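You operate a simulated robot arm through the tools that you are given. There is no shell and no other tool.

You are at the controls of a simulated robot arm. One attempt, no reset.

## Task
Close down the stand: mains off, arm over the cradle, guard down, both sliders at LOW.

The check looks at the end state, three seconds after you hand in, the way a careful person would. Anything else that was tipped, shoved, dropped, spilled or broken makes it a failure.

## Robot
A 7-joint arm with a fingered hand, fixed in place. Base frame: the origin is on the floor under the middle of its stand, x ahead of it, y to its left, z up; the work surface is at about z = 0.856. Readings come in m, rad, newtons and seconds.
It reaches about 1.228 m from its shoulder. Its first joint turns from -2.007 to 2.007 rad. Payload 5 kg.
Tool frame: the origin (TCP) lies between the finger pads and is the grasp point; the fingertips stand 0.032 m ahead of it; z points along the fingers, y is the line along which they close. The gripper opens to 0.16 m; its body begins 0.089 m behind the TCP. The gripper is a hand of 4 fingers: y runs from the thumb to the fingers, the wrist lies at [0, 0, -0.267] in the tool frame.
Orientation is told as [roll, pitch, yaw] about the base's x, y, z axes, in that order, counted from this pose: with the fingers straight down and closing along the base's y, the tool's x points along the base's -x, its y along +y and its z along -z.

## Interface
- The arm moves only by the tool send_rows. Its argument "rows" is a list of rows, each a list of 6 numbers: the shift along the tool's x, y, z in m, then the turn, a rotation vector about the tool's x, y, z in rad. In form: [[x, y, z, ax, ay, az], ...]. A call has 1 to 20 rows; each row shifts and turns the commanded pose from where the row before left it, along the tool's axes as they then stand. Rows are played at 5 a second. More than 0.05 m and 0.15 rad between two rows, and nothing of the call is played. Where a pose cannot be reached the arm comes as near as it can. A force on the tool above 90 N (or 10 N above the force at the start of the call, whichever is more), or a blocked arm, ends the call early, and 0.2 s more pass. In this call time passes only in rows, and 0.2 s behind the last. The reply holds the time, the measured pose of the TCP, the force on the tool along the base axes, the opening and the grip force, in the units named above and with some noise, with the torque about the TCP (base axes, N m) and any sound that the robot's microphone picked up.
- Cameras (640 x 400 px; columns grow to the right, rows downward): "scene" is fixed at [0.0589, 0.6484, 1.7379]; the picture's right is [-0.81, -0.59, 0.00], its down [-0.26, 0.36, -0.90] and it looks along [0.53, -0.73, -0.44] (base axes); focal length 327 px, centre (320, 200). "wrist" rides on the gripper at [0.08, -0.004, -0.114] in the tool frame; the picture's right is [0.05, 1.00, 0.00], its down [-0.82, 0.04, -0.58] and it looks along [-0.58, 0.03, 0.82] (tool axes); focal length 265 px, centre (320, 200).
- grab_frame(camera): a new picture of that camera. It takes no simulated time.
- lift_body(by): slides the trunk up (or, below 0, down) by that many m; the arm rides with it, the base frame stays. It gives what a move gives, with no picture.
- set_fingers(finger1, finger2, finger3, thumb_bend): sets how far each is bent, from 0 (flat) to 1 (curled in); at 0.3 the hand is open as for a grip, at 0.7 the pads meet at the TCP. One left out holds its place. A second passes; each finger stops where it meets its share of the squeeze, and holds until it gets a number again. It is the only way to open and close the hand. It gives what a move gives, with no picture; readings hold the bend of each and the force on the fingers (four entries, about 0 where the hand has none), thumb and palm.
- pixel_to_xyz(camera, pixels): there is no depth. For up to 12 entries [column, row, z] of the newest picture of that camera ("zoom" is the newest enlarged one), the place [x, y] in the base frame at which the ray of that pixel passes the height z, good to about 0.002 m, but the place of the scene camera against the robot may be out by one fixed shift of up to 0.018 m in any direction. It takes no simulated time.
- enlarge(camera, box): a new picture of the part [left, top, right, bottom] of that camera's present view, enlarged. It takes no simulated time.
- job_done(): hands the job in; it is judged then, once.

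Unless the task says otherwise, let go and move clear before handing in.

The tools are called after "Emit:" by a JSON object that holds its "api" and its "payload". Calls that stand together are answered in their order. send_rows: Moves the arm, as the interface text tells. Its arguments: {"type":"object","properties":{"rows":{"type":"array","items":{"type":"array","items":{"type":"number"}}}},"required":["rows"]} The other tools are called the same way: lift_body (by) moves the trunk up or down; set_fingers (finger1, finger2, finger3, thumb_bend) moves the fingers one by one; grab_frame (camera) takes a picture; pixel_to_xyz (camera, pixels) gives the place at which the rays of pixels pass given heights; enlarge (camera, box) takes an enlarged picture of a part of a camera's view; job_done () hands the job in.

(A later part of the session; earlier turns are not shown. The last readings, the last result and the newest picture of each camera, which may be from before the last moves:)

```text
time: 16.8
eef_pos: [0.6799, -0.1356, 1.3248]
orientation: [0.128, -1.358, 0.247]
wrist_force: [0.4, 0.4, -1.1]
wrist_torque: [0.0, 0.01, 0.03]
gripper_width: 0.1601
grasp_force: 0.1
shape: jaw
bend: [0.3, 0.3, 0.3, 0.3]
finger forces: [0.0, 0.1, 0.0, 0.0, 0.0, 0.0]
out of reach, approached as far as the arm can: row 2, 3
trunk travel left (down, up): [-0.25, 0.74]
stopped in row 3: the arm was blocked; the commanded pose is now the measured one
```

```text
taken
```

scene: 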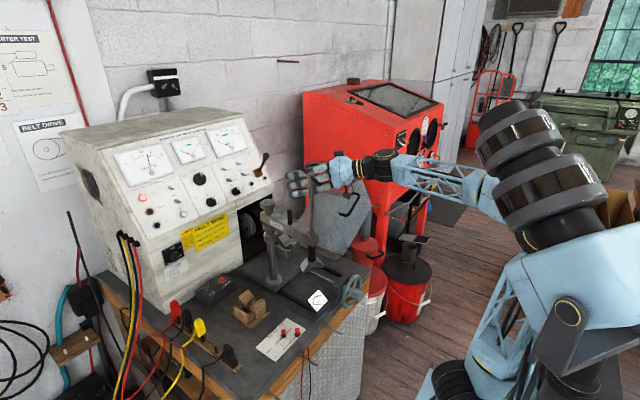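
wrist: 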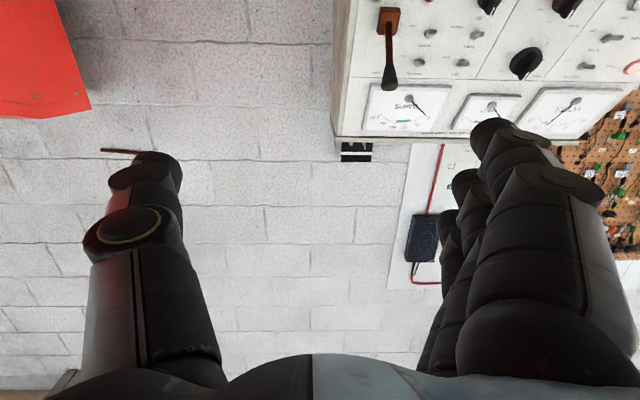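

That call drifted badly: the hand swung to (0.680,-0.136,1.325), right beside the spindle, and the arm reported blocked. I need to see whether the swing arm was touched.

Emit:
{"api": "enlarge", "payload": {"camera": "scene", "box": [250, 140, 410, 270]}}

Emit:
{"api": "grab_frame", "payload": {"camera": "wrist"}}

```text
3.08 times, centred on (330, 205) of scene
```

zoom: 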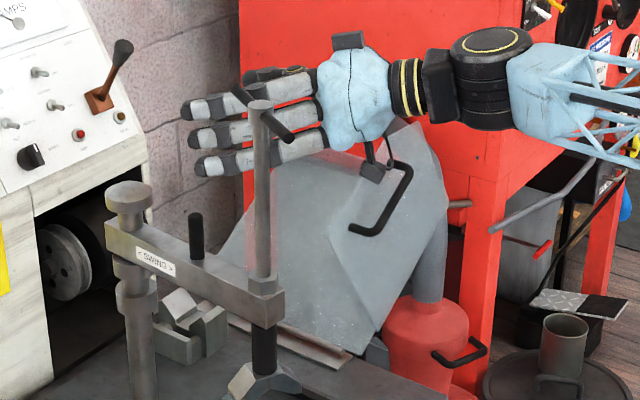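

```text
taken
```

wrist: 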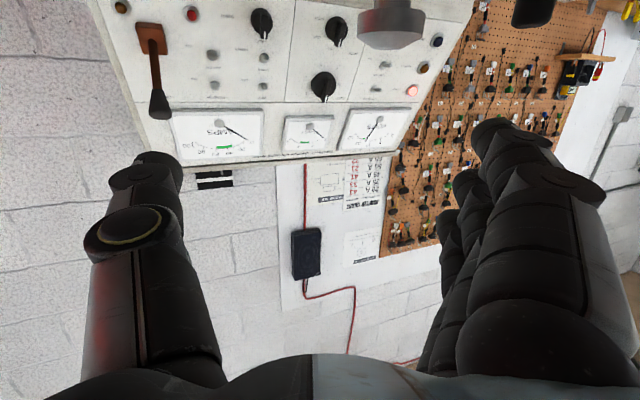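

The hand nudged the swing arm a little toward +y (spindle top moved from scene (320.7,169) to ~(310.5,174)); nothing else changed, and it is a part I must move anyway. Fingers-forward is unreachable this close in, so I'll back off in -y and instead grab the T-handle from above with fingers down.

Emit:
{"api": "send_rows", "payload": {"rows": [[0.002, -0.0372, -0.0144, 0, 0, 0], [0.002, -0.0372, -0.0144, 0, 0, 0], [0.002, -0.0372, -0.0144, 0, 0, 0], [0.002, -0.0372, -0.0144, 0, 0, 0]]}}

Emit:
{"api": "grab_frame", "payload": {"camera": "scene"}}

```text
time: 17.8
eef_pos: [0.672, -0.3039, 1.329]
orientation: [0.159, -1.362, 0.207]
wrist_force: [0.3, -0.4, 0.1]
wrist_torque: [-0.02, 0.01, 0.0]
gripper_width: 0.16
grasp_force: 0.1
shape: jaw
bend: [0.3, 0.3, 0.3, 0.3]
finger forces: [0.0, 0.0, 0.0, 0.1, 0.1, 0.0]
trunk travel left (down, up): [-0.25, 0.74]
```

```text
taken
```

scene: 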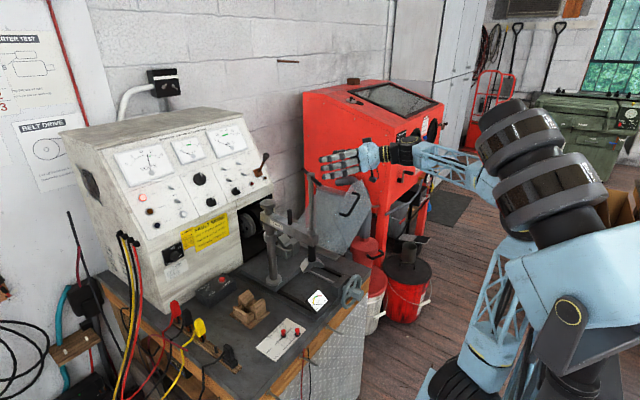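

The hand is clear at (0.672,-0.304,1.329). I'll raise the trunk back up and then turn the fingers down again.

Emit:
{"api": "lift_body", "payload": {"by": 0.4}}

Emit:
{"api": "send_rows", "payload": {"rows": [[0, 0, 0, 0, 0.136, 0], [0, 0, 0, 0, 0.136, 0], [0, 0, 0, 0, 0.136, 0], [0, 0, 0, 0, 0.136, 0], [0, 0, 0, 0, 0.136, 0], [0, 0, 0, 0, 0.136, 0], [0, 0, 0, 0, 0.136, 0], [0, 0, 0, 0, 0.136, 0]]}}

Emit:
{"api": "grab_frame", "payload": {"camera": "scene"}}

```text
time: 21.6
eef_pos: [0.6722, -0.3022, 1.7294]
orientation: [0.159, -1.361, 0.206]
wrist_force: [-0.4, -0.5, 1.1]
wrist_torque: [0.03, -0.03, 0.0]
gripper_width: 0.1597
grasp_force: 0.1
shape: jaw
bend: [0.3, 0.3, 0.3, 0.3]
finger forces: [0.0, 0.0, 0.1, 0.1, 0.1, 0.0]
trunk travel left (down, up): [-0.65, 0.34]
```

```text
time: 23.4
eef_pos: [0.6164, -0.2708, 1.7009]
orientation: [0.029, -0.277, 0.355]
wrist_force: [1.9, 1.1, -0.5]
wrist_torque: [-0.16, 0.08, -0.04]
gripper_width: 0.16
grasp_force: 0.0
shape: jaw
bend: [0.3, 0.3, 0.3, 0.3]
finger forces: [0.0, 0.0, 0.0, 0.0, 0.0, 0.1]
out of reach, approached as far as the arm can: row 6, 7, 8
trunk travel left (down, up): [-0.65, 0.34]
```

```text
taken
```

scene: 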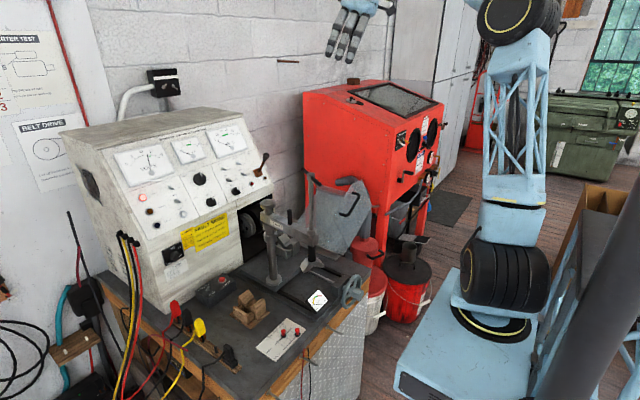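

The hand is nearly fingers-down again at (0.616,-0.271,1.70). I'll finish levelling, remove the yaw, and descend somewhat for a look at the T-handle.

Emit:
{"api": "send_rows", "payload": {"rows": [[0, 0, 0.04, 0, 0.1385, 0], [0, 0, 0.04, 0, 0.1385, 0], [0.02, 0, 0.04, 0, 0, 0.12], [0.02, 0, 0.0, 0, 0, 0.12], [0.02, 0, 0.0, 0, 0, 0.115]]}}

Emit:
{"api": "grab_frame", "payload": {"camera": "wrist"}}

Emit:
{"api": "enlarge", "payload": {"camera": "scene", "box": [240, 150, 380, 270]}}

```text
time: 24.6
eef_pos: [0.531, -0.2703, 1.5715]
orientation: [0.03, 0.012, 0.005]
wrist_force: [-0.3, -0.6, 0.3]
wrist_torque: [0.0, -0.03, 0.02]
gripper_width: 0.16
grasp_force: 0.0
shape: jaw
bend: [0.3, 0.3, 0.3, 0.3]
finger forces: [0.1, 0.1, 0.1, 0.0, 0.0, 0.0]
out of reach, approached as far as the arm can: row 1, 2
trunk travel left (down, up): [-0.65, 0.34]
```

```text
taken
```

wrist: 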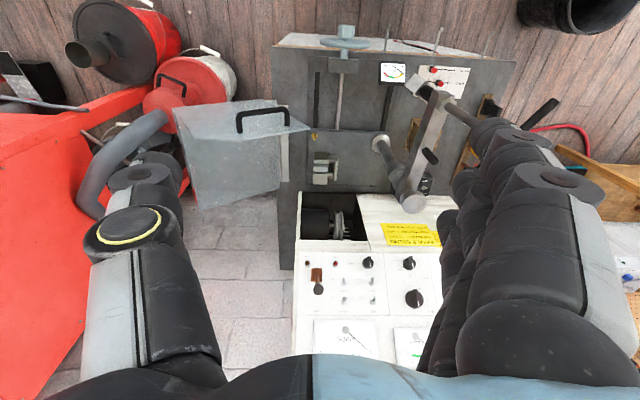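

```text
3.33 times, centred on (310, 210) of scene
```

zoom: 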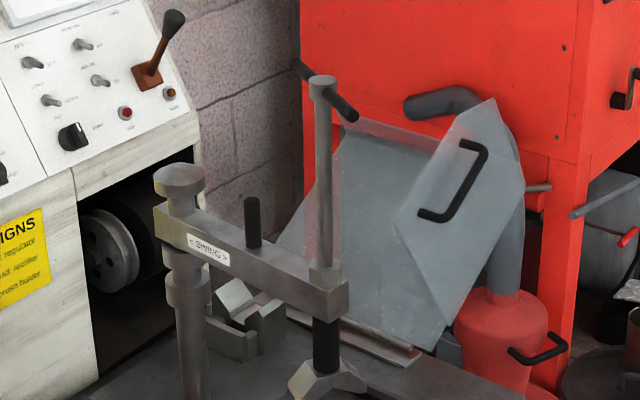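

The swing arm now sits rotated slightly toward +y. I'll move the hand over in front of it, staying 0.15 m above the T-bar, to measure it.

Emit:
{"api": "send_rows", "payload": {"rows": [[0.03, 0.04, 0, 0, 0, 0], [0.03, 0.04, 0, 0, 0, 0], [0.02, 0.045, 0, 0, 0, 0], [0.01, 0.045, 0, 0, 0, 0], [0, 0.045, 0, 0, 0, 0]]}}

Emit:
{"api": "grab_frame", "payload": {"camera": "wrist"}}

Emit:
{"api": "grab_frame", "payload": {"camera": "scene"}}

Emit:
{"api": "pixel_to_xyz", "payload": {"camera": "scene", "pixels": [[320.7, 169.1, 1.388], [310.6, 174, 1.388], [273.5, 280, 0.888], [320.7, 169.1, 1.402], [310.6, 174, 1.402]]}}

```text
time: 25.8
eef_pos: [0.4415, -0.053, 1.5751]
orientation: [0.028, 0.012, 0.009]
wrist_force: [-1.1, -0.9, 0.7]
wrist_torque: [0.1, -0.03, 0.0]
gripper_width: 0.1596
grasp_force: 0.1
shape: jaw
bend: [0.3, 0.3, 0.3, 0.3]
finger forces: [0.1, 0.0, 0.0, 0.0, 0.0, 0.1]
trunk travel left (down, up): [-0.65, 0.34]
```

```text
taken
```

wrist: 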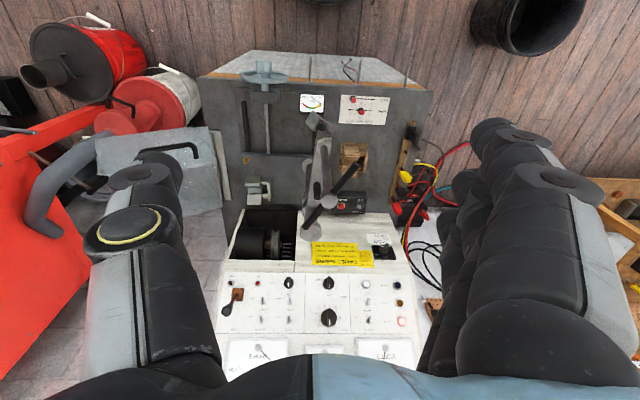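

```text
taken
```

scene: 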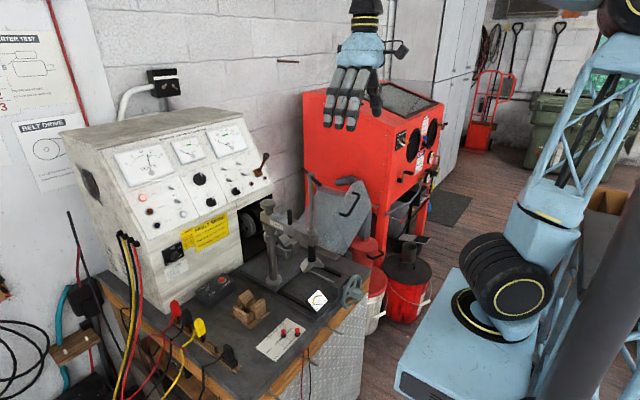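

```text
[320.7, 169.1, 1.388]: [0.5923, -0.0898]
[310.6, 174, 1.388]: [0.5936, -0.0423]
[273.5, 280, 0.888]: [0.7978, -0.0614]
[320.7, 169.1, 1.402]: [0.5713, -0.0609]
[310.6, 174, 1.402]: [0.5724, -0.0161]
```

The spindle is now about (0.573,-0.028). I'll enlarge the wrist view for the T-bar's exact direction.

Emit:
{"api": "enlarge", "payload": {"camera": "wrist", "box": [240, 90, 420, 260]}}

Emit:
{"api": "pixel_to_xyz", "payload": {"camera": "wrist", "pixels": [[329, 201, 1.39], [363, 164, 1.38], [303, 233, 1.38], [321, 152, 1.2], [314, 235, 1.22]]}}

```text
2.35 times, centred on (330, 175) of wrist
```

zoom: 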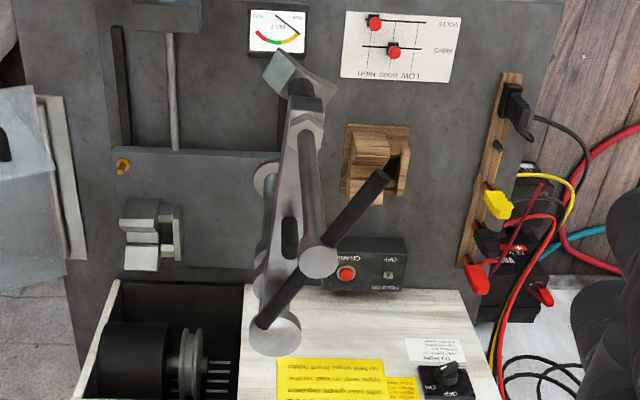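

```text
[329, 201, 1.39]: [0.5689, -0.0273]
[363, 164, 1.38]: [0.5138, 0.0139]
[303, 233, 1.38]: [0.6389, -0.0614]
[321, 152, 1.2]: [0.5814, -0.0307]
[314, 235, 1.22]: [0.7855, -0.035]
```

The T-bar lies along about -28° from x, centred on the spindle at (0.569,-0.027,1.39). I'll position over it, yaw to align the finger row with the T-bar, staying high for now.

Emit:
{"api": "send_rows", "payload": {"rows": [[-0.0427, 0.0087, 0, 0.028, -0.012, 0], [-0.0427, 0.0087, 0, 0, 0, 0], [-0.0427, 0.0087, 0, 0, 0, 0], [0, 0, 0, 0, 0, 0.1245], [0, 0, 0, 0, 0, 0.1245], [0, 0, 0, 0, 0, 0.1245], [0, 0, 0, 0, 0, 0.1245]]}}

Emit:
{"api": "grab_frame", "payload": {"camera": "wrist"}}

Emit:
{"api": "grab_frame", "payload": {"camera": "scene"}}

```text
time: 27.4
eef_pos: [0.5678, -0.0281, 1.5766]
orientation: [0.001, 0.002, -0.492]
wrist_force: [0.2, 0.0, -0.5]
wrist_torque: [-0.02, 0.02, 0.03]
gripper_width: 0.16
grasp_force: 0.1
shape: jaw
bend: [0.3, 0.3, 0.3, 0.3]
finger forces: [0.0, 0.1, 0.0, 0.0, 0.1, 0.1]
trunk travel left (down, up): [-0.65, 0.34]
```

```text
taken
```

wrist: 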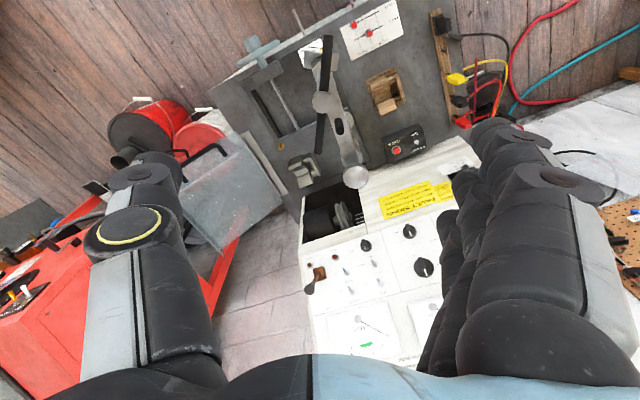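

```text
taken
```

scene: 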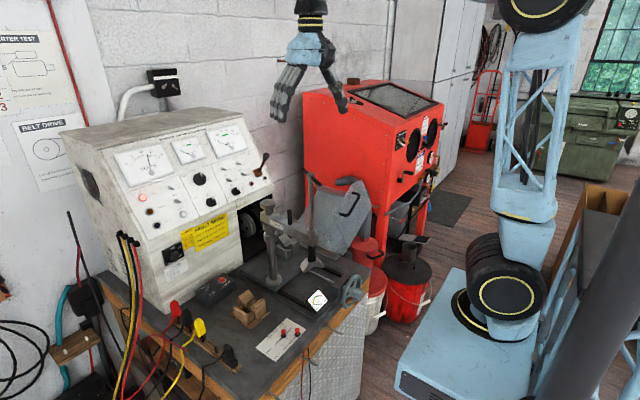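

The T-bar is centred and vertical in the wrist picture ((325,40)–(318,152)), running between thumb and fingers. I'll descend 0.2 m around it.

Emit:
{"api": "send_rows", "payload": {"rows": [[0, 0, 0.04, 0, 0, 0], [0, 0, 0.04, 0, 0, 0], [0, 0, 0.04, 0, 0, 0], [0, 0, 0.04, 0, 0, 0], [0, 0, 0.04, 0, 0, 0]]}}

Emit:
{"api": "grab_frame", "payload": {"camera": "wrist"}}

Emit:
{"api": "enlarge", "payload": {"camera": "scene", "box": [240, 100, 400, 260]}}

```text
time: 28.6
eef_pos: [0.5674, -0.026, 1.3741]
orientation: [0.002, 0.001, -0.49]
wrist_force: [-0.6, 0.0, 0.6]
wrist_torque: [0.01, 0.0, 0.0]
gripper_width: 0.16
grasp_force: 0.0
shape: jaw
bend: [0.3, 0.3, 0.3, 0.3]
finger forces: [0.0, 0.0, 0.1, 0.1, 0.0, 0.1]
trunk travel left (down, up): [-0.65, 0.34]
```

```text
taken
```

wrist: 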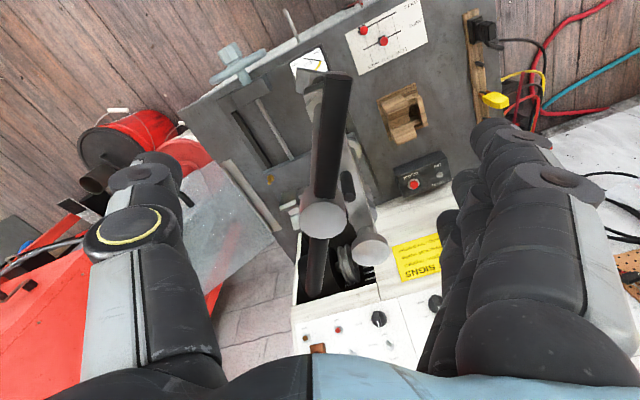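

```text
2.50 times, centred on (320, 180) of scene
```

zoom: 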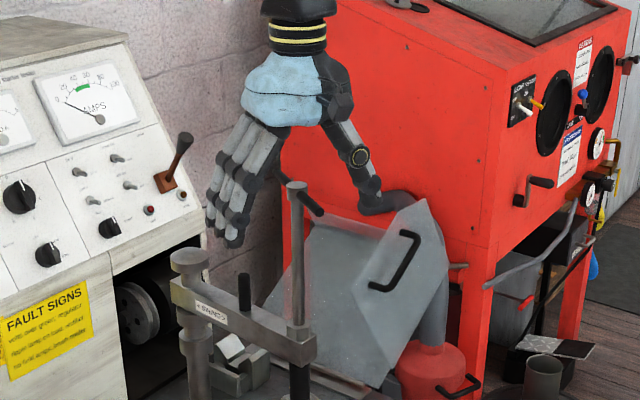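

The spindle head sits at wrist (322,220), centred between thumb and fingers as intended. I'll partly close the hand to cage it.

Emit:
{"api": "set_fingers", "payload": {"finger1": 0.55, "finger2": 0.55, "finger3": 0.55, "thumb_bend": 0.55}}

Emit:
{"api": "grab_frame", "payload": {"camera": "wrist"}}

Emit:
{"api": "enlarge", "payload": {"camera": "scene", "box": [260, 120, 380, 220]}}

```text
time: 29.6
eef_pos: [0.5681, -0.0264, 1.3744]
orientation: [0.001, 0.0, -0.491]
wrist_force: [0.2, 0.3, -0.7]
wrist_torque: [-0.02, -0.03, -0.03]
gripper_width: 0.0726
grasp_force: 0.0
shape: fingers
bend: [0.55, 0.55, 0.55, 0.55]
finger forces: [0.0, 0.0, 0.1, 0.0, 0.0, 0.0]
trunk travel left (down, up): [-0.65, 0.34]
```

```text
taken
```

wrist: 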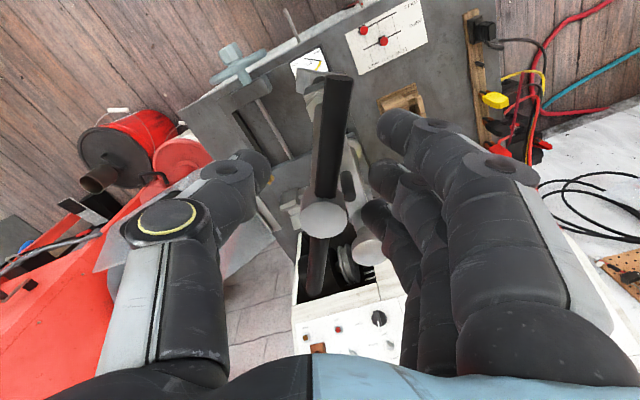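

```text
4.00 times, centred on (320, 170) of scene
```

zoom: 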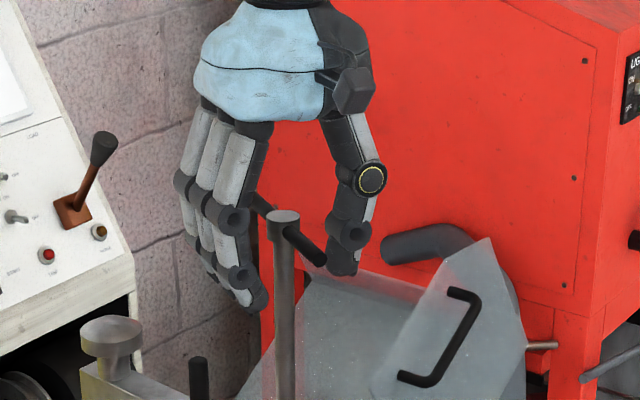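

The cage is set (gap 0.073 m, no contact forces). I'll start swinging: a rigid rotation about the post axis, 0.1 rad per row.

Emit:
{"api": "send_rows", "payload": {"rows": [[-0.00966, -0.01818, 0, 0, 0, -0.1], [-0.00966, -0.01818, 0, 0, 0, -0.1], [-0.00966, -0.01818, 0, 0, 0, -0.1], [-0.00966, -0.01818, 0, 0, 0, -0.1], [-0.00966, -0.01818, 0, 0, 0, -0.1], [-0.00966, -0.01818, 0, 0, 0, -0.1]]}}

Emit:
{"api": "grab_frame", "payload": {"camera": "wrist"}}

Emit:
{"api": "grab_frame", "payload": {"camera": "scene"}}

```text
time: 31.0
eef_pos: [0.6, -0.148, 1.3758]
orientation: [0.002, 0.0, 0.11]
wrist_force: [0.6, 0.1, -1.2]
wrist_torque: [0.0, -0.04, 0.0]
gripper_width: 0.0724
grasp_force: 0.0
shape: fingers
bend: [0.55, 0.55, 0.55, 0.55]
finger forces: [0.1, 0.6, 0.0, 0.0, 0.1, 0.1]
trunk travel left (down, up): [-0.65, 0.34]
```

```text
taken
```

wrist: 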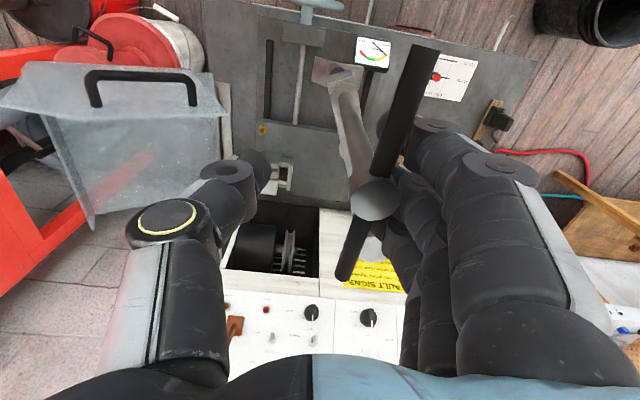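

```text
taken
```

scene: 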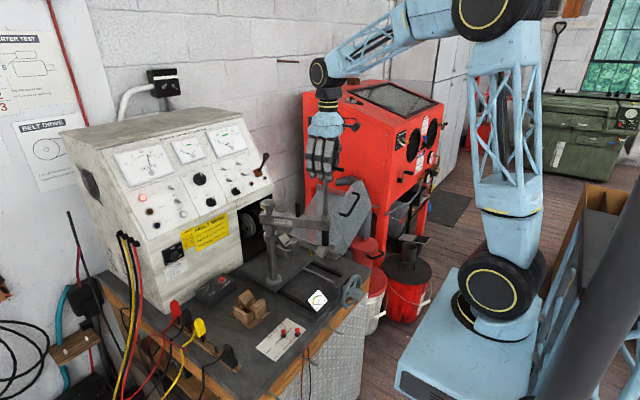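

The arm follows with under 1 N (spindle at wrist (372,200), resting against the fingers). Continuing the swing.

Emit:
{"api": "send_rows", "payload": {"rows": [[-0.00966, -0.01818, 0, 0, 0, -0.1], [-0.00966, -0.01818, 0, 0, 0, -0.1], [-0.00966, -0.01818, 0, 0, 0, -0.1], [-0.00966, -0.01818, 0, 0, 0, -0.1], [-0.00966, -0.01818, 0, 0, 0, -0.1], [-0.00966, -0.01818, 0, 0, 0, -0.1], [-0.00966, -0.01818, 0, 0, 0, -0.1], [-0.00966, -0.01818, 0, 0, 0, -0.1]]}}

Emit:
{"api": "grab_frame", "payload": {"camera": "wrist"}}

Emit:
{"api": "grab_frame", "payload": {"camera": "scene"}}

```text
time: 32.8
eef_pos: [0.7299, -0.239, 1.376]
orientation: [0.001, -0.002, 0.91]
wrist_force: [1.1, 2.4, 0.4]
wrist_torque: [0.07, -0.02, -0.09]
gripper_width: 0.0727
grasp_force: 1.1
shape: fingers
bend: [0.55, 0.54, 0.55, 0.55]
finger forces: [0.0, 2.0, 0.0, 0.0, 0.0, 0.1]
trunk travel left (down, up): [-0.65, 0.34]
```

```text
taken
```

wrist: 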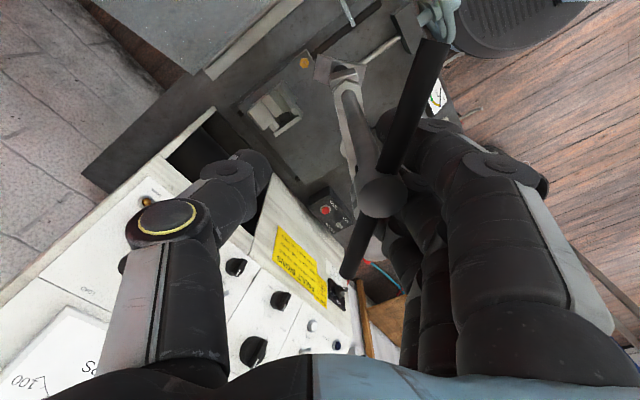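

```text
taken
```

scene: 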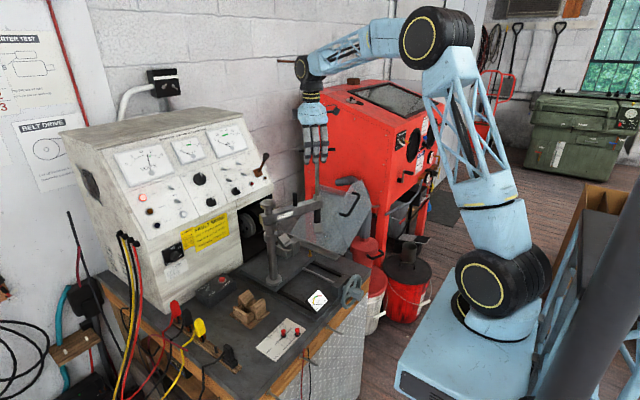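

The arm is at about 249° and follows well. Seven more rows bring it near 290°; then I'll check the alignment over the vee.

Emit:
{"api": "send_rows", "payload": {"rows": [[-0.00966, -0.01818, 0, 0, 0, -0.1], [-0.00966, -0.01818, 0, 0, 0, -0.1], [-0.00966, -0.01818, 0, 0, 0, -0.1], [-0.00966, -0.01818, 0, 0, 0, -0.1], [-0.00966, -0.01818, 0, 0, 0, -0.1], [-0.00966, -0.01818, 0, 0, 0, -0.1], [-0.00966, -0.01818, 0, 0, 0, -0.1]]}}

Emit:
{"api": "grab_frame", "payload": {"camera": "wrist"}}

Emit:
{"api": "enlarge", "payload": {"camera": "scene", "box": [230, 150, 370, 290]}}

```text
time: 34.4
eef_pos: [0.8699, -0.2261, 1.3721]
orientation: [0.006, 0.0, 1.602]
wrist_force: [1.2, 2.3, 4.2]
wrist_torque: [-0.21, 0.14, 0.02]
gripper_width: 0.0724
grasp_force: 0.0
shape: fingers
bend: [0.55, 0.54, 0.55, 0.55]
finger forces: [0.1, 0.0, 0.1, 0.0, 0.0, 0.1]
trunk travel left (down, up): [-0.65, 0.34]
```

```text
taken
```

wrist: 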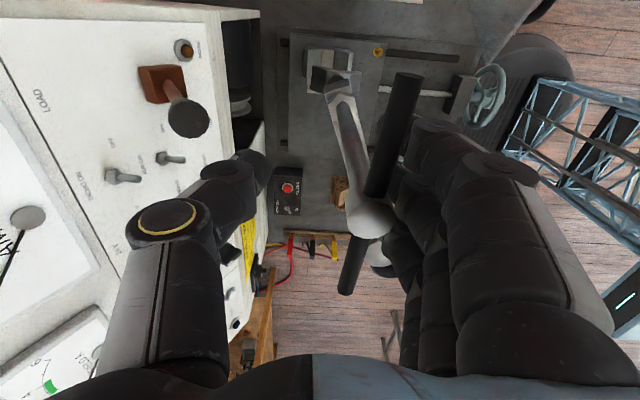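

```text
2.86 times, centred on (300, 220) of scene
```

zoom: 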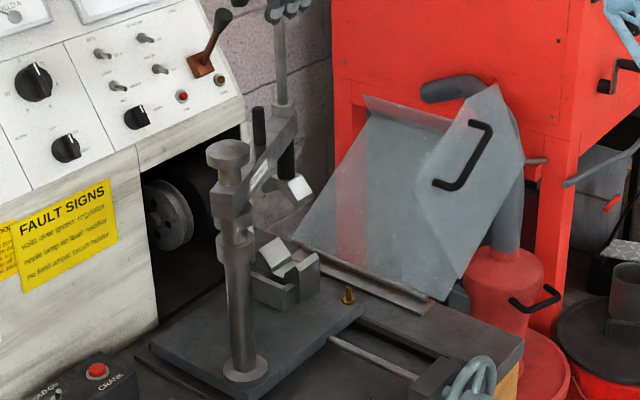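

The wrist force rose to (1.2,2.3,4.2) N and the LOAD lever ball (about (0.96,-0.24,1.31)) is close to the thumb. I'll inspect that closely before moving.

Emit:
{"api": "enlarge", "payload": {"camera": "scene", "box": [210, 130, 310, 200]}}

Emit:
{"api": "enlarge", "payload": {"camera": "wrist", "box": [100, 30, 300, 230]}}

Emit:
{"api": "enlarge", "payload": {"camera": "wrist", "box": [270, 20, 450, 150]}}

```text
5.71 times, centred on (260, 165) of scene
```

zoom: 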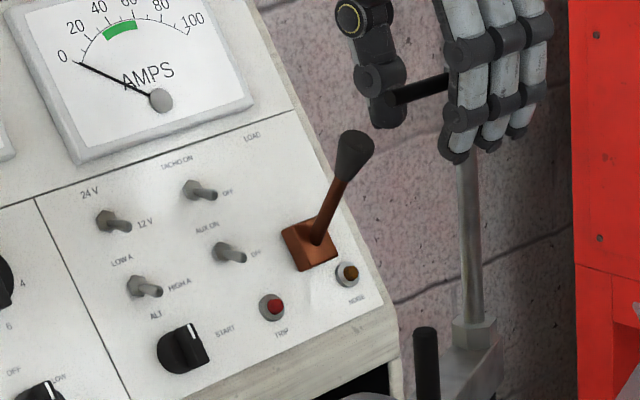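

```text
2.00 times, centred on (200, 130) of wrist
```

zoom: 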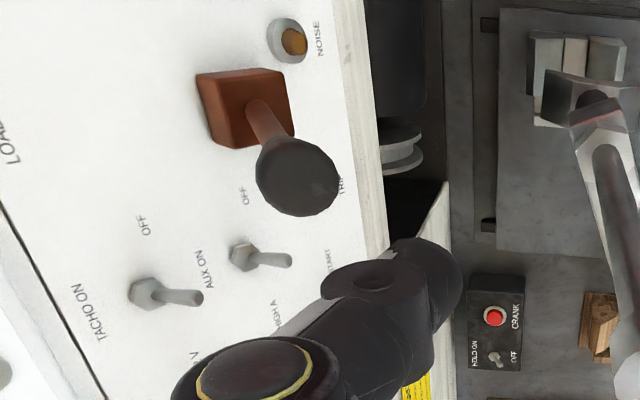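

```text
3.08 times, centred on (360, 85) of wrist
```

zoom: 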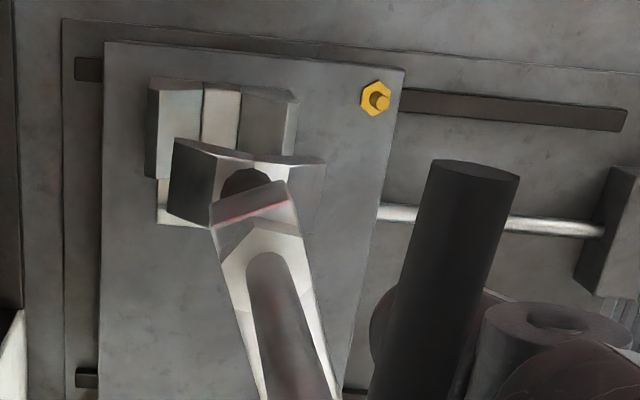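

The lever ball hasn't moved (scene ~(266,157) as before); the T-bar end is just touching the thumb. The spindle is at ~(0.847,-0.227), about 291°, target ~296°. I'll raise slightly for lever clearance and nudge along the tangent.

Emit:
{"api": "send_rows", "payload": {"rows": [[0, 0, -0.012, 0, 0, 0], [-0.0038, -0.0081, 0, 0, 0, 0], [-0.0038, -0.0081, 0, 0, 0, 0]]}}

Emit:
{"api": "grab_frame", "payload": {"camera": "wrist"}}

Emit:
{"api": "enlarge", "payload": {"camera": "wrist", "box": [250, 20, 450, 145]}}

Emit:
{"api": "enlarge", "payload": {"camera": "scene", "box": [240, 140, 340, 270]}}

```text
time: 35.2
eef_pos: [0.8844, -0.2123, 1.3879]
orientation: [0.0, -0.003, 1.607]
wrist_force: [-1.2, 1.3, -0.2]
wrist_torque: [0.04, 0.02, -0.08]
gripper_width: 0.0723
grasp_force: 1.7
shape: fingers
bend: [0.55, 0.53, 0.55, 0.55]
finger forces: [0.1, 2.4, 0.0, 0.1, 0.0, 0.0]
trunk travel left (down, up): [-0.65, 0.34]
```

```text
taken
```

wrist: 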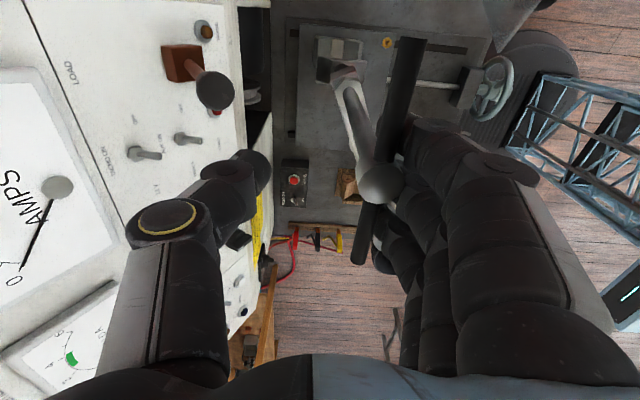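

```text
3.20 times, centred on (350, 82) of wrist
```

zoom: 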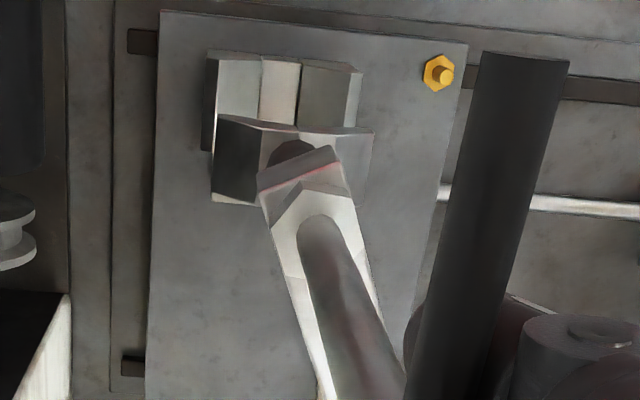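

```text
3.08 times, centred on (290, 205) of scene
```

zoom: 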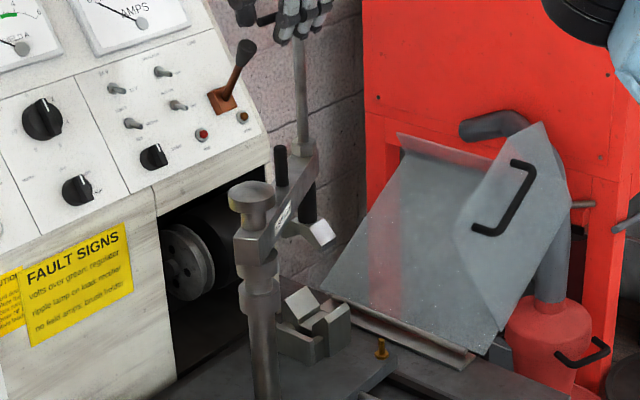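

Working out the ray geometry, the saddle is at ~(0.853,-0.229) and the vee's valley at ~(0.851,-0.223): the arm is over the cradle. I'll back the fingers off the spindle slightly, open them (thumb kept away from the lever), then lift straight up.

Emit:
{"api": "send_rows", "payload": {"rows": [[0, 0.01, 0, 0, 0, 0], [0, 0.01, 0, 0, 0, 0]]}}

Emit:
{"api": "set_fingers", "payload": {"finger1": 0.4, "finger2": 0.4, "finger3": 0.4}}

Emit:
{"api": "grab_frame", "payload": {"camera": "wrist"}}

```text
time: 35.8
eef_pos: [0.8645, -0.2123, 1.3897]
orientation: [0.0, 0.0, 1.61]
wrist_force: [-0.4, -1.2, -0.9]
wrist_torque: [0.0, 0.03, 0.01]
gripper_width: 0.0724
grasp_force: 0.1
shape: fingers
bend: [0.55, 0.55, 0.55, 0.55]
finger forces: [0.1, 0.0, 0.0, 0.1, 0.0, 0.0]
trunk travel left (down, up): [-0.65, 0.34]
```

```text
time: 36.8
eef_pos: [0.8651, -0.2126, 1.39]
orientation: [0.001, -0.004, 1.61]
wrist_force: [-0.6, -0.6, 0.3]
wrist_torque: [0.02, 0.0, -0.01]
gripper_width: 0.1012
grasp_force: 0.1
shape: fingers
bend: [0.4, 0.4, 0.4, 0.55]
finger forces: [0.0, 0.1, 0.0, 0.0, 0.0, 0.1]
trunk travel left (down, up): [-0.65, 0.34]
```

```text
taken
```

wrist: 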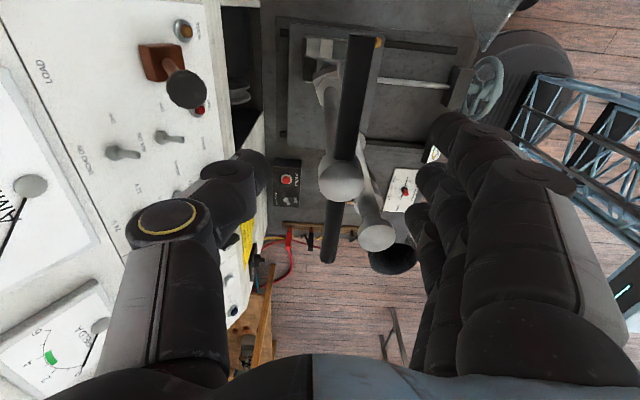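

The T-bar is clear of thumb and fingers (spindle at wrist (340,183)). Lifting straight up.

Emit:
{"api": "send_rows", "payload": {"rows": [[0, 0, -0.03, 0, 0, 0], [0, 0, -0.04, 0, 0, 0], [0, 0, -0.04, 0, 0, 0], [0, 0, -0.04, 0, 0, 0]]}}

Emit:
{"api": "grab_frame", "payload": {"camera": "wrist"}}

Emit:
{"api": "grab_frame", "payload": {"camera": "scene"}}

Emit:
{"api": "enlarge", "payload": {"camera": "wrist", "box": [250, 30, 410, 200]}}

```text
time: 37.8
eef_pos: [0.8267, -0.1891, 1.516]
orientation: [-0.003, -0.002, 1.608]
wrist_force: [-1.2, 0.4, 0.2]
wrist_torque: [0.02, -0.02, 0.01]
gripper_width: 0.1014
grasp_force: 0.1
shape: fingers
bend: [0.4, 0.4, 0.4, 0.55]
finger forces: [0.1, 0.0, 0.1, 0.1, 0.0, 0.0]
out of reach, approached as far as the arm can: row 2, 3, 4
trunk travel left (down, up): [-0.65, 0.34]
```

```text
taken
```

wrist: 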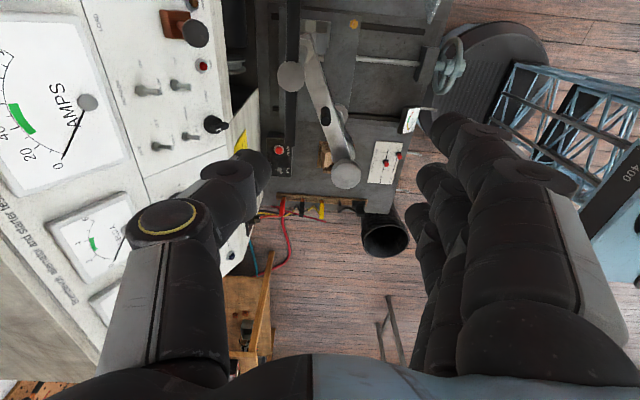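

```text
taken
```

scene: 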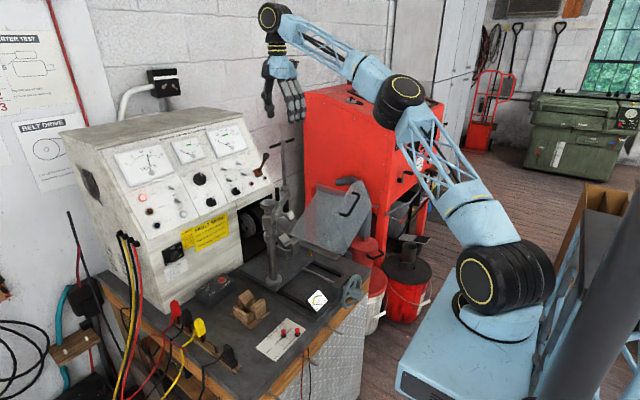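

```text
2.35 times, centred on (330, 115) of wrist
```

zoom: 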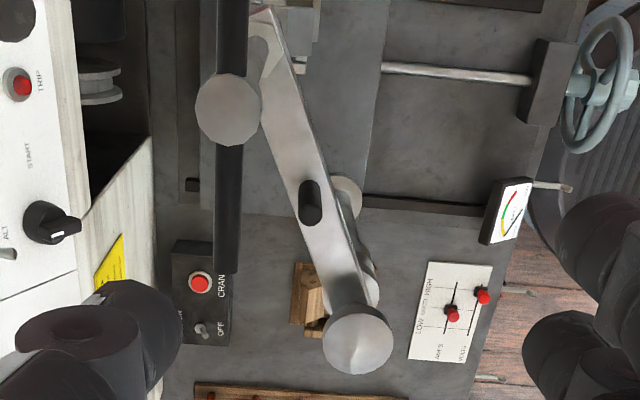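

The hand cleared the handle. Next I'll retreat toward the robot at this height and unwind the yaw, then look at the whole arrangement.

Emit:
{"api": "send_rows", "payload": {"rows": [[-0.0216, 0.0423, 0, 0, 0, 0], [-0.0216, 0.0423, 0, 0, 0, 0], [-0.0216, 0.0423, 0, 0, 0, 0], [-0.0216, 0.0423, 0, 0, 0, 0], [-0.0216, 0.0423, 0, 0, 0, 0], [-0.0216, 0.0423, 0, 0, 0, 0], [0, 0, 0, 0, 0, 0.146], [0, 0, 0, 0, 0, 0.146], [0, 0, 0, 0, 0, 0.146], [0, 0, 0, 0, 0, 0.146], [0, 0, 0, 0, 0, 0.146], [0, 0, 0, 0, 0, 0.146], [0, 0, 0, 0, 0, 0.146], [0, 0, 0, 0, 0, 0.146], [0, 0, 0, 0, 0, 0.146], [0, 0, 0, 0, 0, 0.146], [0, 0, 0, 0, 0, 0.146]]}}

Emit:
{"api": "grab_frame", "payload": {"camera": "wrist"}}

Emit:
{"api": "enlarge", "payload": {"camera": "scene", "box": [220, 130, 380, 270]}}

```text
time: 41.4
eef_pos: [0.5702, -0.0722, 1.5152]
orientation: [0.001, -0.002, -0.001]
wrist_force: [0.4, -0.4, 0.5]
wrist_torque: [-0.01, -0.05, 0.02]
gripper_width: 0.1016
grasp_force: 0.1
shape: fingers
bend: [0.4, 0.4, 0.4, 0.55]
finger forces: [0.0, 0.1, 0.0, 0.1, 0.1, 0.0]
trunk travel left (down, up): [-0.65, 0.34]
```

```text
taken
```

wrist: 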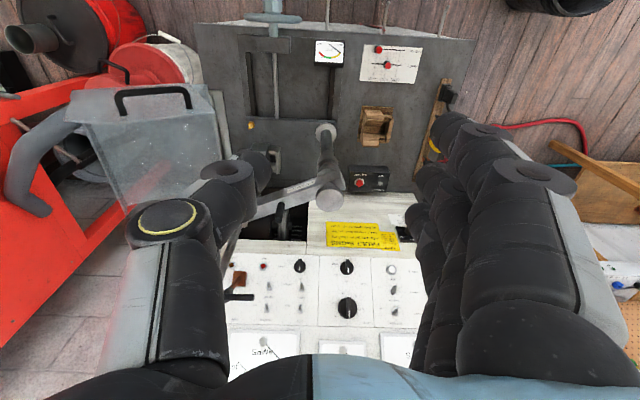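

```text
2.86 times, centred on (300, 200) of scene
```

zoom: 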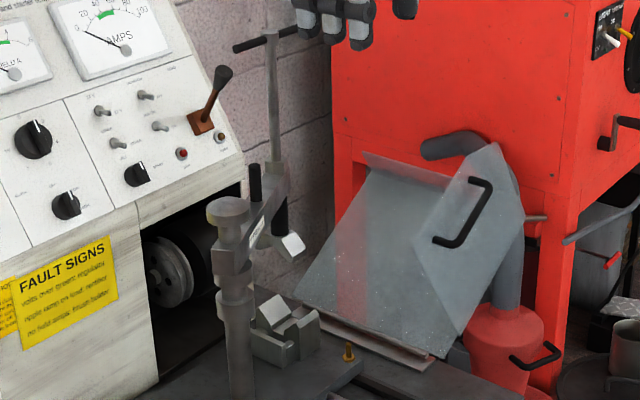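

The swing arm stayed put: the spindle recomputes to (0.8545,-0.223) over the vee. Now the sliders: I'll move over toward y≈+0.09, back a bit, then lower the trunk.

Emit:
{"api": "send_rows", "payload": {"rows": [[0.03, 0.04, 0, 0, 0, 0], [0.03, 0.04, 0, 0, 0, 0], [0.03, 0.04, 0, 0, 0, 0], [0, 0.04, 0, 0, 0, 0]]}}

Emit:
{"api": "lift_body", "payload": {"by": -0.4}}

Emit:
{"api": "grab_frame", "payload": {"camera": "wrist"}}

Emit:
{"api": "grab_frame", "payload": {"camera": "scene"}}

```text
time: 42.4
eef_pos: [0.479, 0.0872, 1.5163]
orientation: [0.0, 0.003, 0.004]
wrist_force: [-0.6, 0.2, -0.8]
wrist_torque: [-0.06, 0.04, 0.01]
gripper_width: 0.1013
grasp_force: 0.0
shape: fingers
bend: [0.4, 0.4, 0.4, 0.55]
finger forces: [0.0, 0.0, 0.0, 0.0, 0.1, 0.1]
trunk travel left (down, up): [-0.65, 0.34]
```

```text
time: 46.2
eef_pos: [0.4778, 0.0875, 1.1168]
orientation: [0.004, 0.0, 0.001]
wrist_force: [0.5, -0.2, -0.1]
wrist_torque: [0.0, -0.01, -0.01]
gripper_width: 0.1014
grasp_force: 0.1
shape: fingers
bend: [0.4, 0.4, 0.4, 0.55]
finger forces: [0.1, 0.1, 0.0, 0.0, 0.0, 0.1]
trunk travel left (down, up): [-0.25, 0.74]
```

```text
taken
```

wrist: 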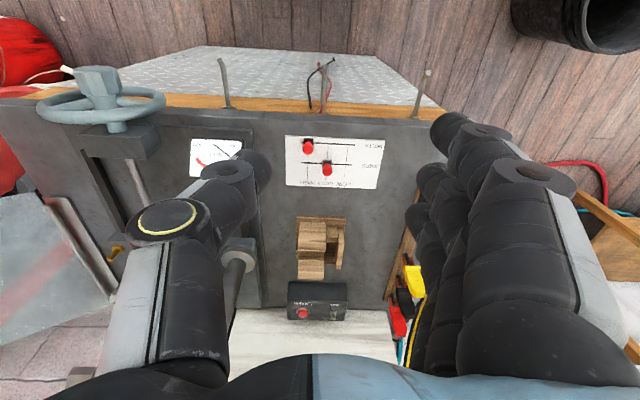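

```text
taken
```

scene: 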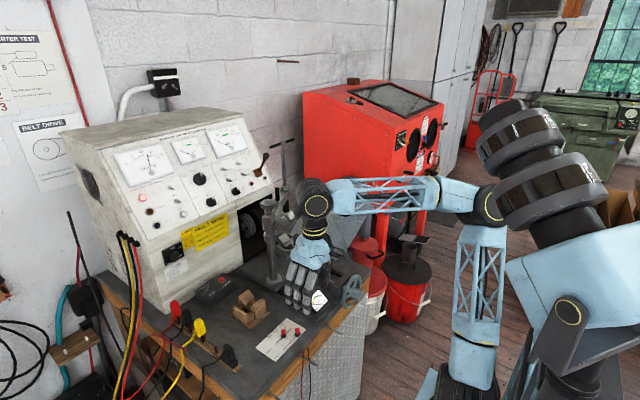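

The slider plate is well in view at wrist (333,162). I'll enlarge and measure knob and LOW-line positions.

Emit:
{"api": "enlarge", "payload": {"camera": "wrist", "box": [280, 125, 390, 195]}}

Emit:
{"api": "enlarge", "payload": {"camera": "wrist", "box": [160, 110, 300, 200]}}

```text
5.71 times, centred on (335, 160) of wrist
```

zoom: 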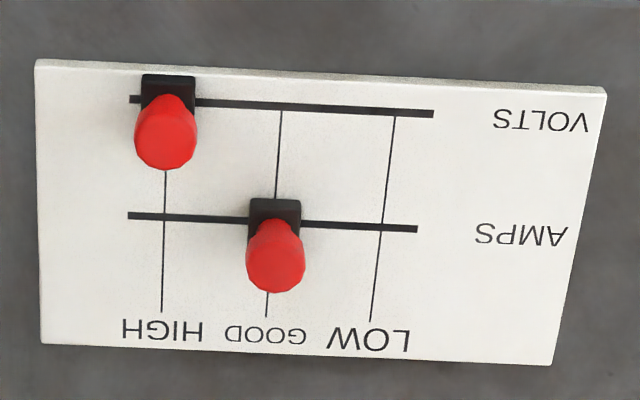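

```text
4.44 times, centred on (230, 155) of wrist
```

zoom: 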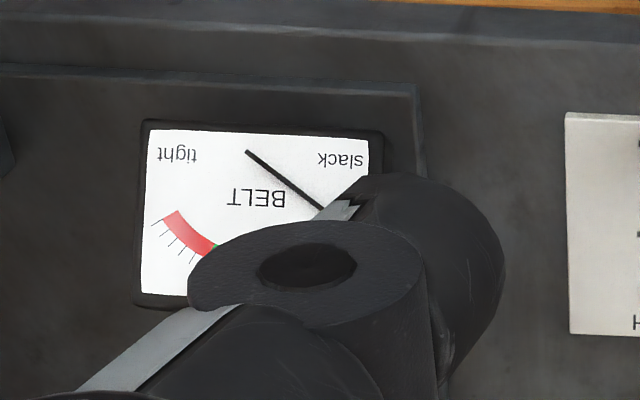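

Both slots, lines and knobs are clear in the zoom. Converting them to base coordinates.

Emit:
{"api": "pixel_to_xyz", "payload": {"camera": "zoom", "pixels": [[320, 200, 0.862]]}}

Emit:
{"api": "pixel_to_xyz", "payload": {"camera": "wrist", "pixels": [[301.75, 142.3, 0.862], [354.8, 144.95, 0.862], [348.1, 144.6, 0.862], [307.9, 142.7, 0.862], [301.4, 162.6, 0.862], [352, 165.1, 0.862], [345.85, 164.55, 0.862], [326.95, 162.3, 0.868], [308.4, 141.1, 0.868], [307.9, 149.5, 0.89], [326.6, 169.6, 0.89], [317, 154, 0.862]]}}

```text
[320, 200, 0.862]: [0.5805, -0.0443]
```

```text
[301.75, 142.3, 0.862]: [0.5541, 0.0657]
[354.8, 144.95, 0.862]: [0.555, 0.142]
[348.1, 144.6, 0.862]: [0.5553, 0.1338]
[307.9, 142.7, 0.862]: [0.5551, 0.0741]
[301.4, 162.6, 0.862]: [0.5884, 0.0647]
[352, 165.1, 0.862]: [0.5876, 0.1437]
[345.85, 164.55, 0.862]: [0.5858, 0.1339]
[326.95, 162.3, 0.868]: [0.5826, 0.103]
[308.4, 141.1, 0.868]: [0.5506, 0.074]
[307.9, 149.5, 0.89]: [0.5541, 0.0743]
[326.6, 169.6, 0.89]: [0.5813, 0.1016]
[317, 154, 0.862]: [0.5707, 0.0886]
```

VOLTS: x≈0.555, at y=0.074 with LOW at y=0.134; AMPS: x≈0.586, at y=0.1025 with LOW at y=0.134. I'll use the thumb pad as pusher toward +y (VOLTS first), so bend the thumb in and position above the VOLTS knob.

Emit:
{"api": "set_fingers", "payload": {"finger1": 0.4, "finger2": 0.4, "finger3": 0.4, "thumb_bend": 0.65}}

Emit:
{"api": "send_rows", "payload": {"rows": [[-0.0257, -0.0125, 0.03, 0, 0, 0], [-0.0257, -0.0125, 0.03, 0, 0, 0], [-0.0257, -0.0125, 0.03, 0, 0, 0]]}}

Emit:
{"api": "grab_frame", "payload": {"camera": "wrist"}}

Emit:
{"api": "enlarge", "payload": {"camera": "scene", "box": [220, 220, 380, 380]}}

```text
time: 47.2
eef_pos: [0.4777, 0.0881, 1.1167]
orientation: [0.003, -0.001, 0.0]
wrist_force: [-0.6, 0.2, 0.9]
wrist_torque: [-0.01, -0.02, 0.03]
gripper_width: 0.0826
grasp_force: 0.0
shape: fingers
bend: [0.4, 0.4, 0.4, 0.65]
finger forces: [0.1, 0.0, 0.0, 0.1, 0.1, 0.0]
trunk travel left (down, up): [-0.25, 0.74]
```

```text
time: 48.0
eef_pos: [0.5543, 0.0493, 1.0275]
orientation: [0.004, -0.001, 0.001]
wrist_force: [-0.7, 0.0, 0.7]
wrist_torque: [0.0, -0.03, 0.03]
gripper_width: 0.0827
grasp_force: 0.0
shape: fingers
bend: [0.4, 0.4, 0.4, 0.65]
finger forces: [0.0, 0.0, 0.0, 0.0, 0.0, 0.0]
trunk travel left (down, up): [-0.25, 0.74]
```

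```text
taken
```

wrist: 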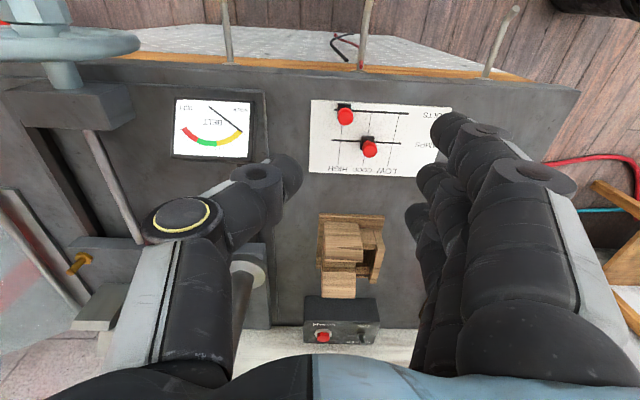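

```text
2.50 times, centred on (300, 300) of scene
```

zoom: 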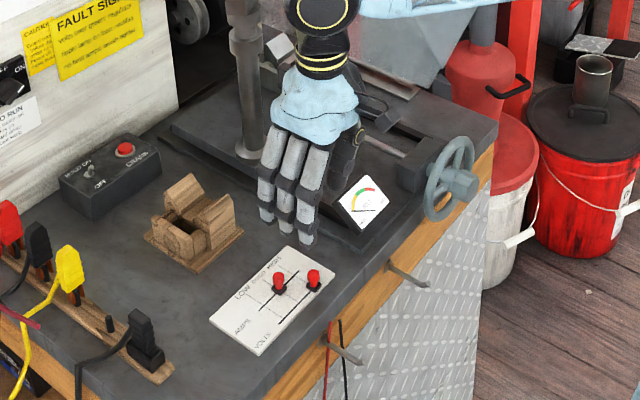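

The thumb pad sits ~0.018 m on the -y side of the TCP. Lowering now: pad lands at y≈0.045, clear of the VOLTS knob (0.067), with fingers beyond the AMPS knob.

Emit:
{"api": "send_rows", "payload": {"rows": [[-0.0005, 0.006, 0.035, 0, 0, 0], [0, 0.007, 0.035, 0, 0, 0], [0, 0, 0.03, 0, 0, 0]]}}

Emit:
{"api": "grab_frame", "payload": {"camera": "wrist"}}

Emit:
{"api": "enlarge", "payload": {"camera": "scene", "box": [230, 270, 350, 370]}}

```text
time: 48.8
eef_pos: [0.5546, 0.063, 0.9238]
orientation: [0.002, -0.001, 0.004]
wrist_force: [0.4, 0.6, -0.3]
wrist_torque: [0.01, -0.01, 0.03]
gripper_width: 0.0825
grasp_force: 0.0
shape: fingers
bend: [0.4, 0.4, 0.4, 0.65]
finger forces: [0.1, 0.0, 0.1, 0.0, 0.0, 0.0]
trunk travel left (down, up): [-0.25, 0.74]
```

```text
taken
```

wrist: 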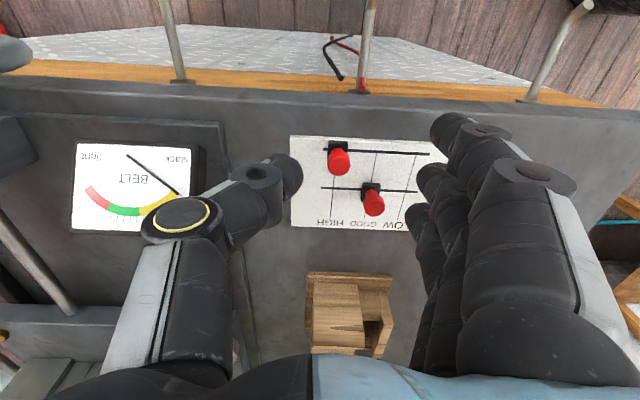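

```text
4.00 times, centred on (290, 320) of scene
```

zoom: 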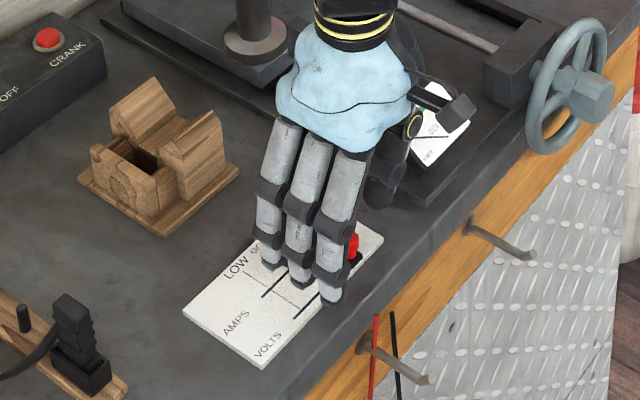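

The thumb tip (290,172) is lined up beside the VOLTS knob (340,158). Lowering 0.019 m and pushing +y in 1 cm rows, most of the way.

Emit:
{"api": "send_rows", "payload": {"rows": [[0, 0, 0.019, 0, 0, 0], [0, 0.01, 0, 0, 0, 0], [0, 0.01, 0, 0, 0, 0], [0, 0.01, 0, 0, 0, 0], [0, 0.01, 0, 0, 0, 0], [0, 0.01, 0, 0, 0, 0]]}}

Emit:
{"api": "grab_frame", "payload": {"camera": "wrist"}}

Emit:
{"api": "enlarge", "payload": {"camera": "scene", "box": [230, 270, 350, 370]}}

```text
time: 50.2
eef_pos: [0.5544, 0.1138, 0.907]
orientation: [0.004, 0.001, 0.003]
wrist_force: [0.2, 0.1, 0.0]
wrist_torque: [0.03, -0.01, -0.04]
gripper_width: 0.0829
grasp_force: 0.0
shape: fingers
bend: [0.4, 0.4, 0.4, 0.65]
finger forces: [0.0, 0.1, 0.0, 0.0, 0.3, 0.1]
trunk travel left (down, up): [-0.25, 0.74]
```

```text
taken
```

wrist: 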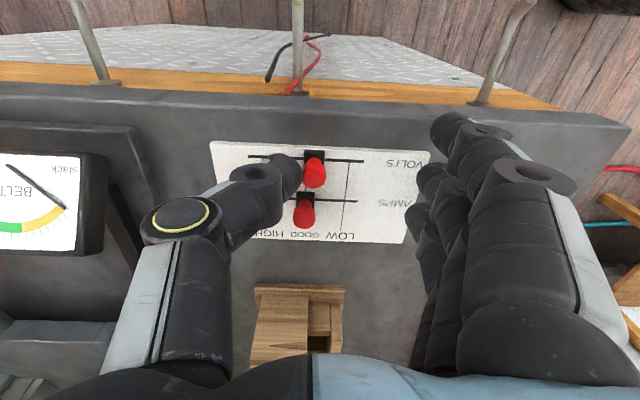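

```text
4.00 times, centred on (290, 320) of scene
```

zoom: 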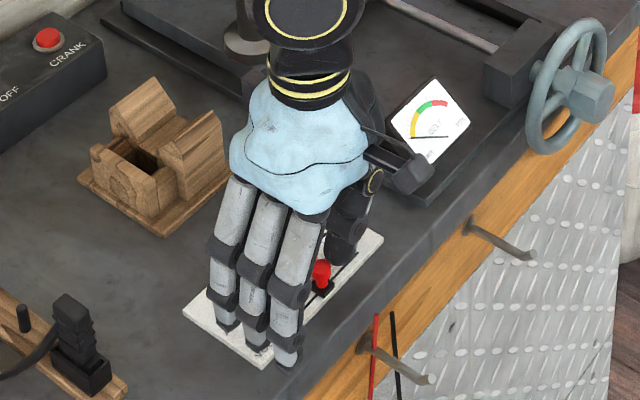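

VOLTS slides freely (now at wrist (315,172)); the thumb is passing close to the AMPS knob (304,212). I'll shift 4 mm away from it and continue 2.5 cm.

Emit:
{"api": "send_rows", "payload": {"rows": [[0.004, 0.0, 0, 0, 0, 0], [0, 0.007, 0, 0, 0, 0], [0, 0.006, 0, 0, 0, 0], [0, 0.006, 0, 0, 0, 0], [0, 0.006, 0, 0, 0, 0]]}}

Emit:
{"api": "enlarge", "payload": {"camera": "wrist", "box": [200, 120, 420, 250]}}

```text
time: 51.4
eef_pos: [0.5499, 0.1385, 0.9075]
orientation: [0.004, 0.0, 0.0]
wrist_force: [0.2, -0.3, -0.1]
wrist_torque: [0.0, 0.0, -0.01]
gripper_width: 0.0826
grasp_force: 0.0
shape: fingers
bend: [0.4, 0.4, 0.4, 0.65]
finger forces: [0.0, 0.0, 0.0, 0.0, 0.3, 0.0]
trunk travel left (down, up): [-0.25, 0.74]
```

```text
2.91 times, centred on (310, 185) of wrist
```

zoom: 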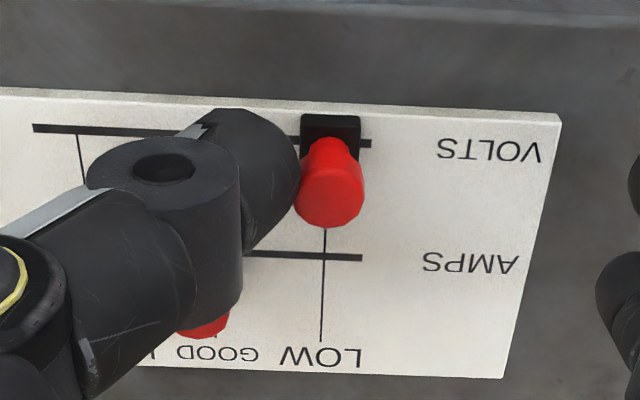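

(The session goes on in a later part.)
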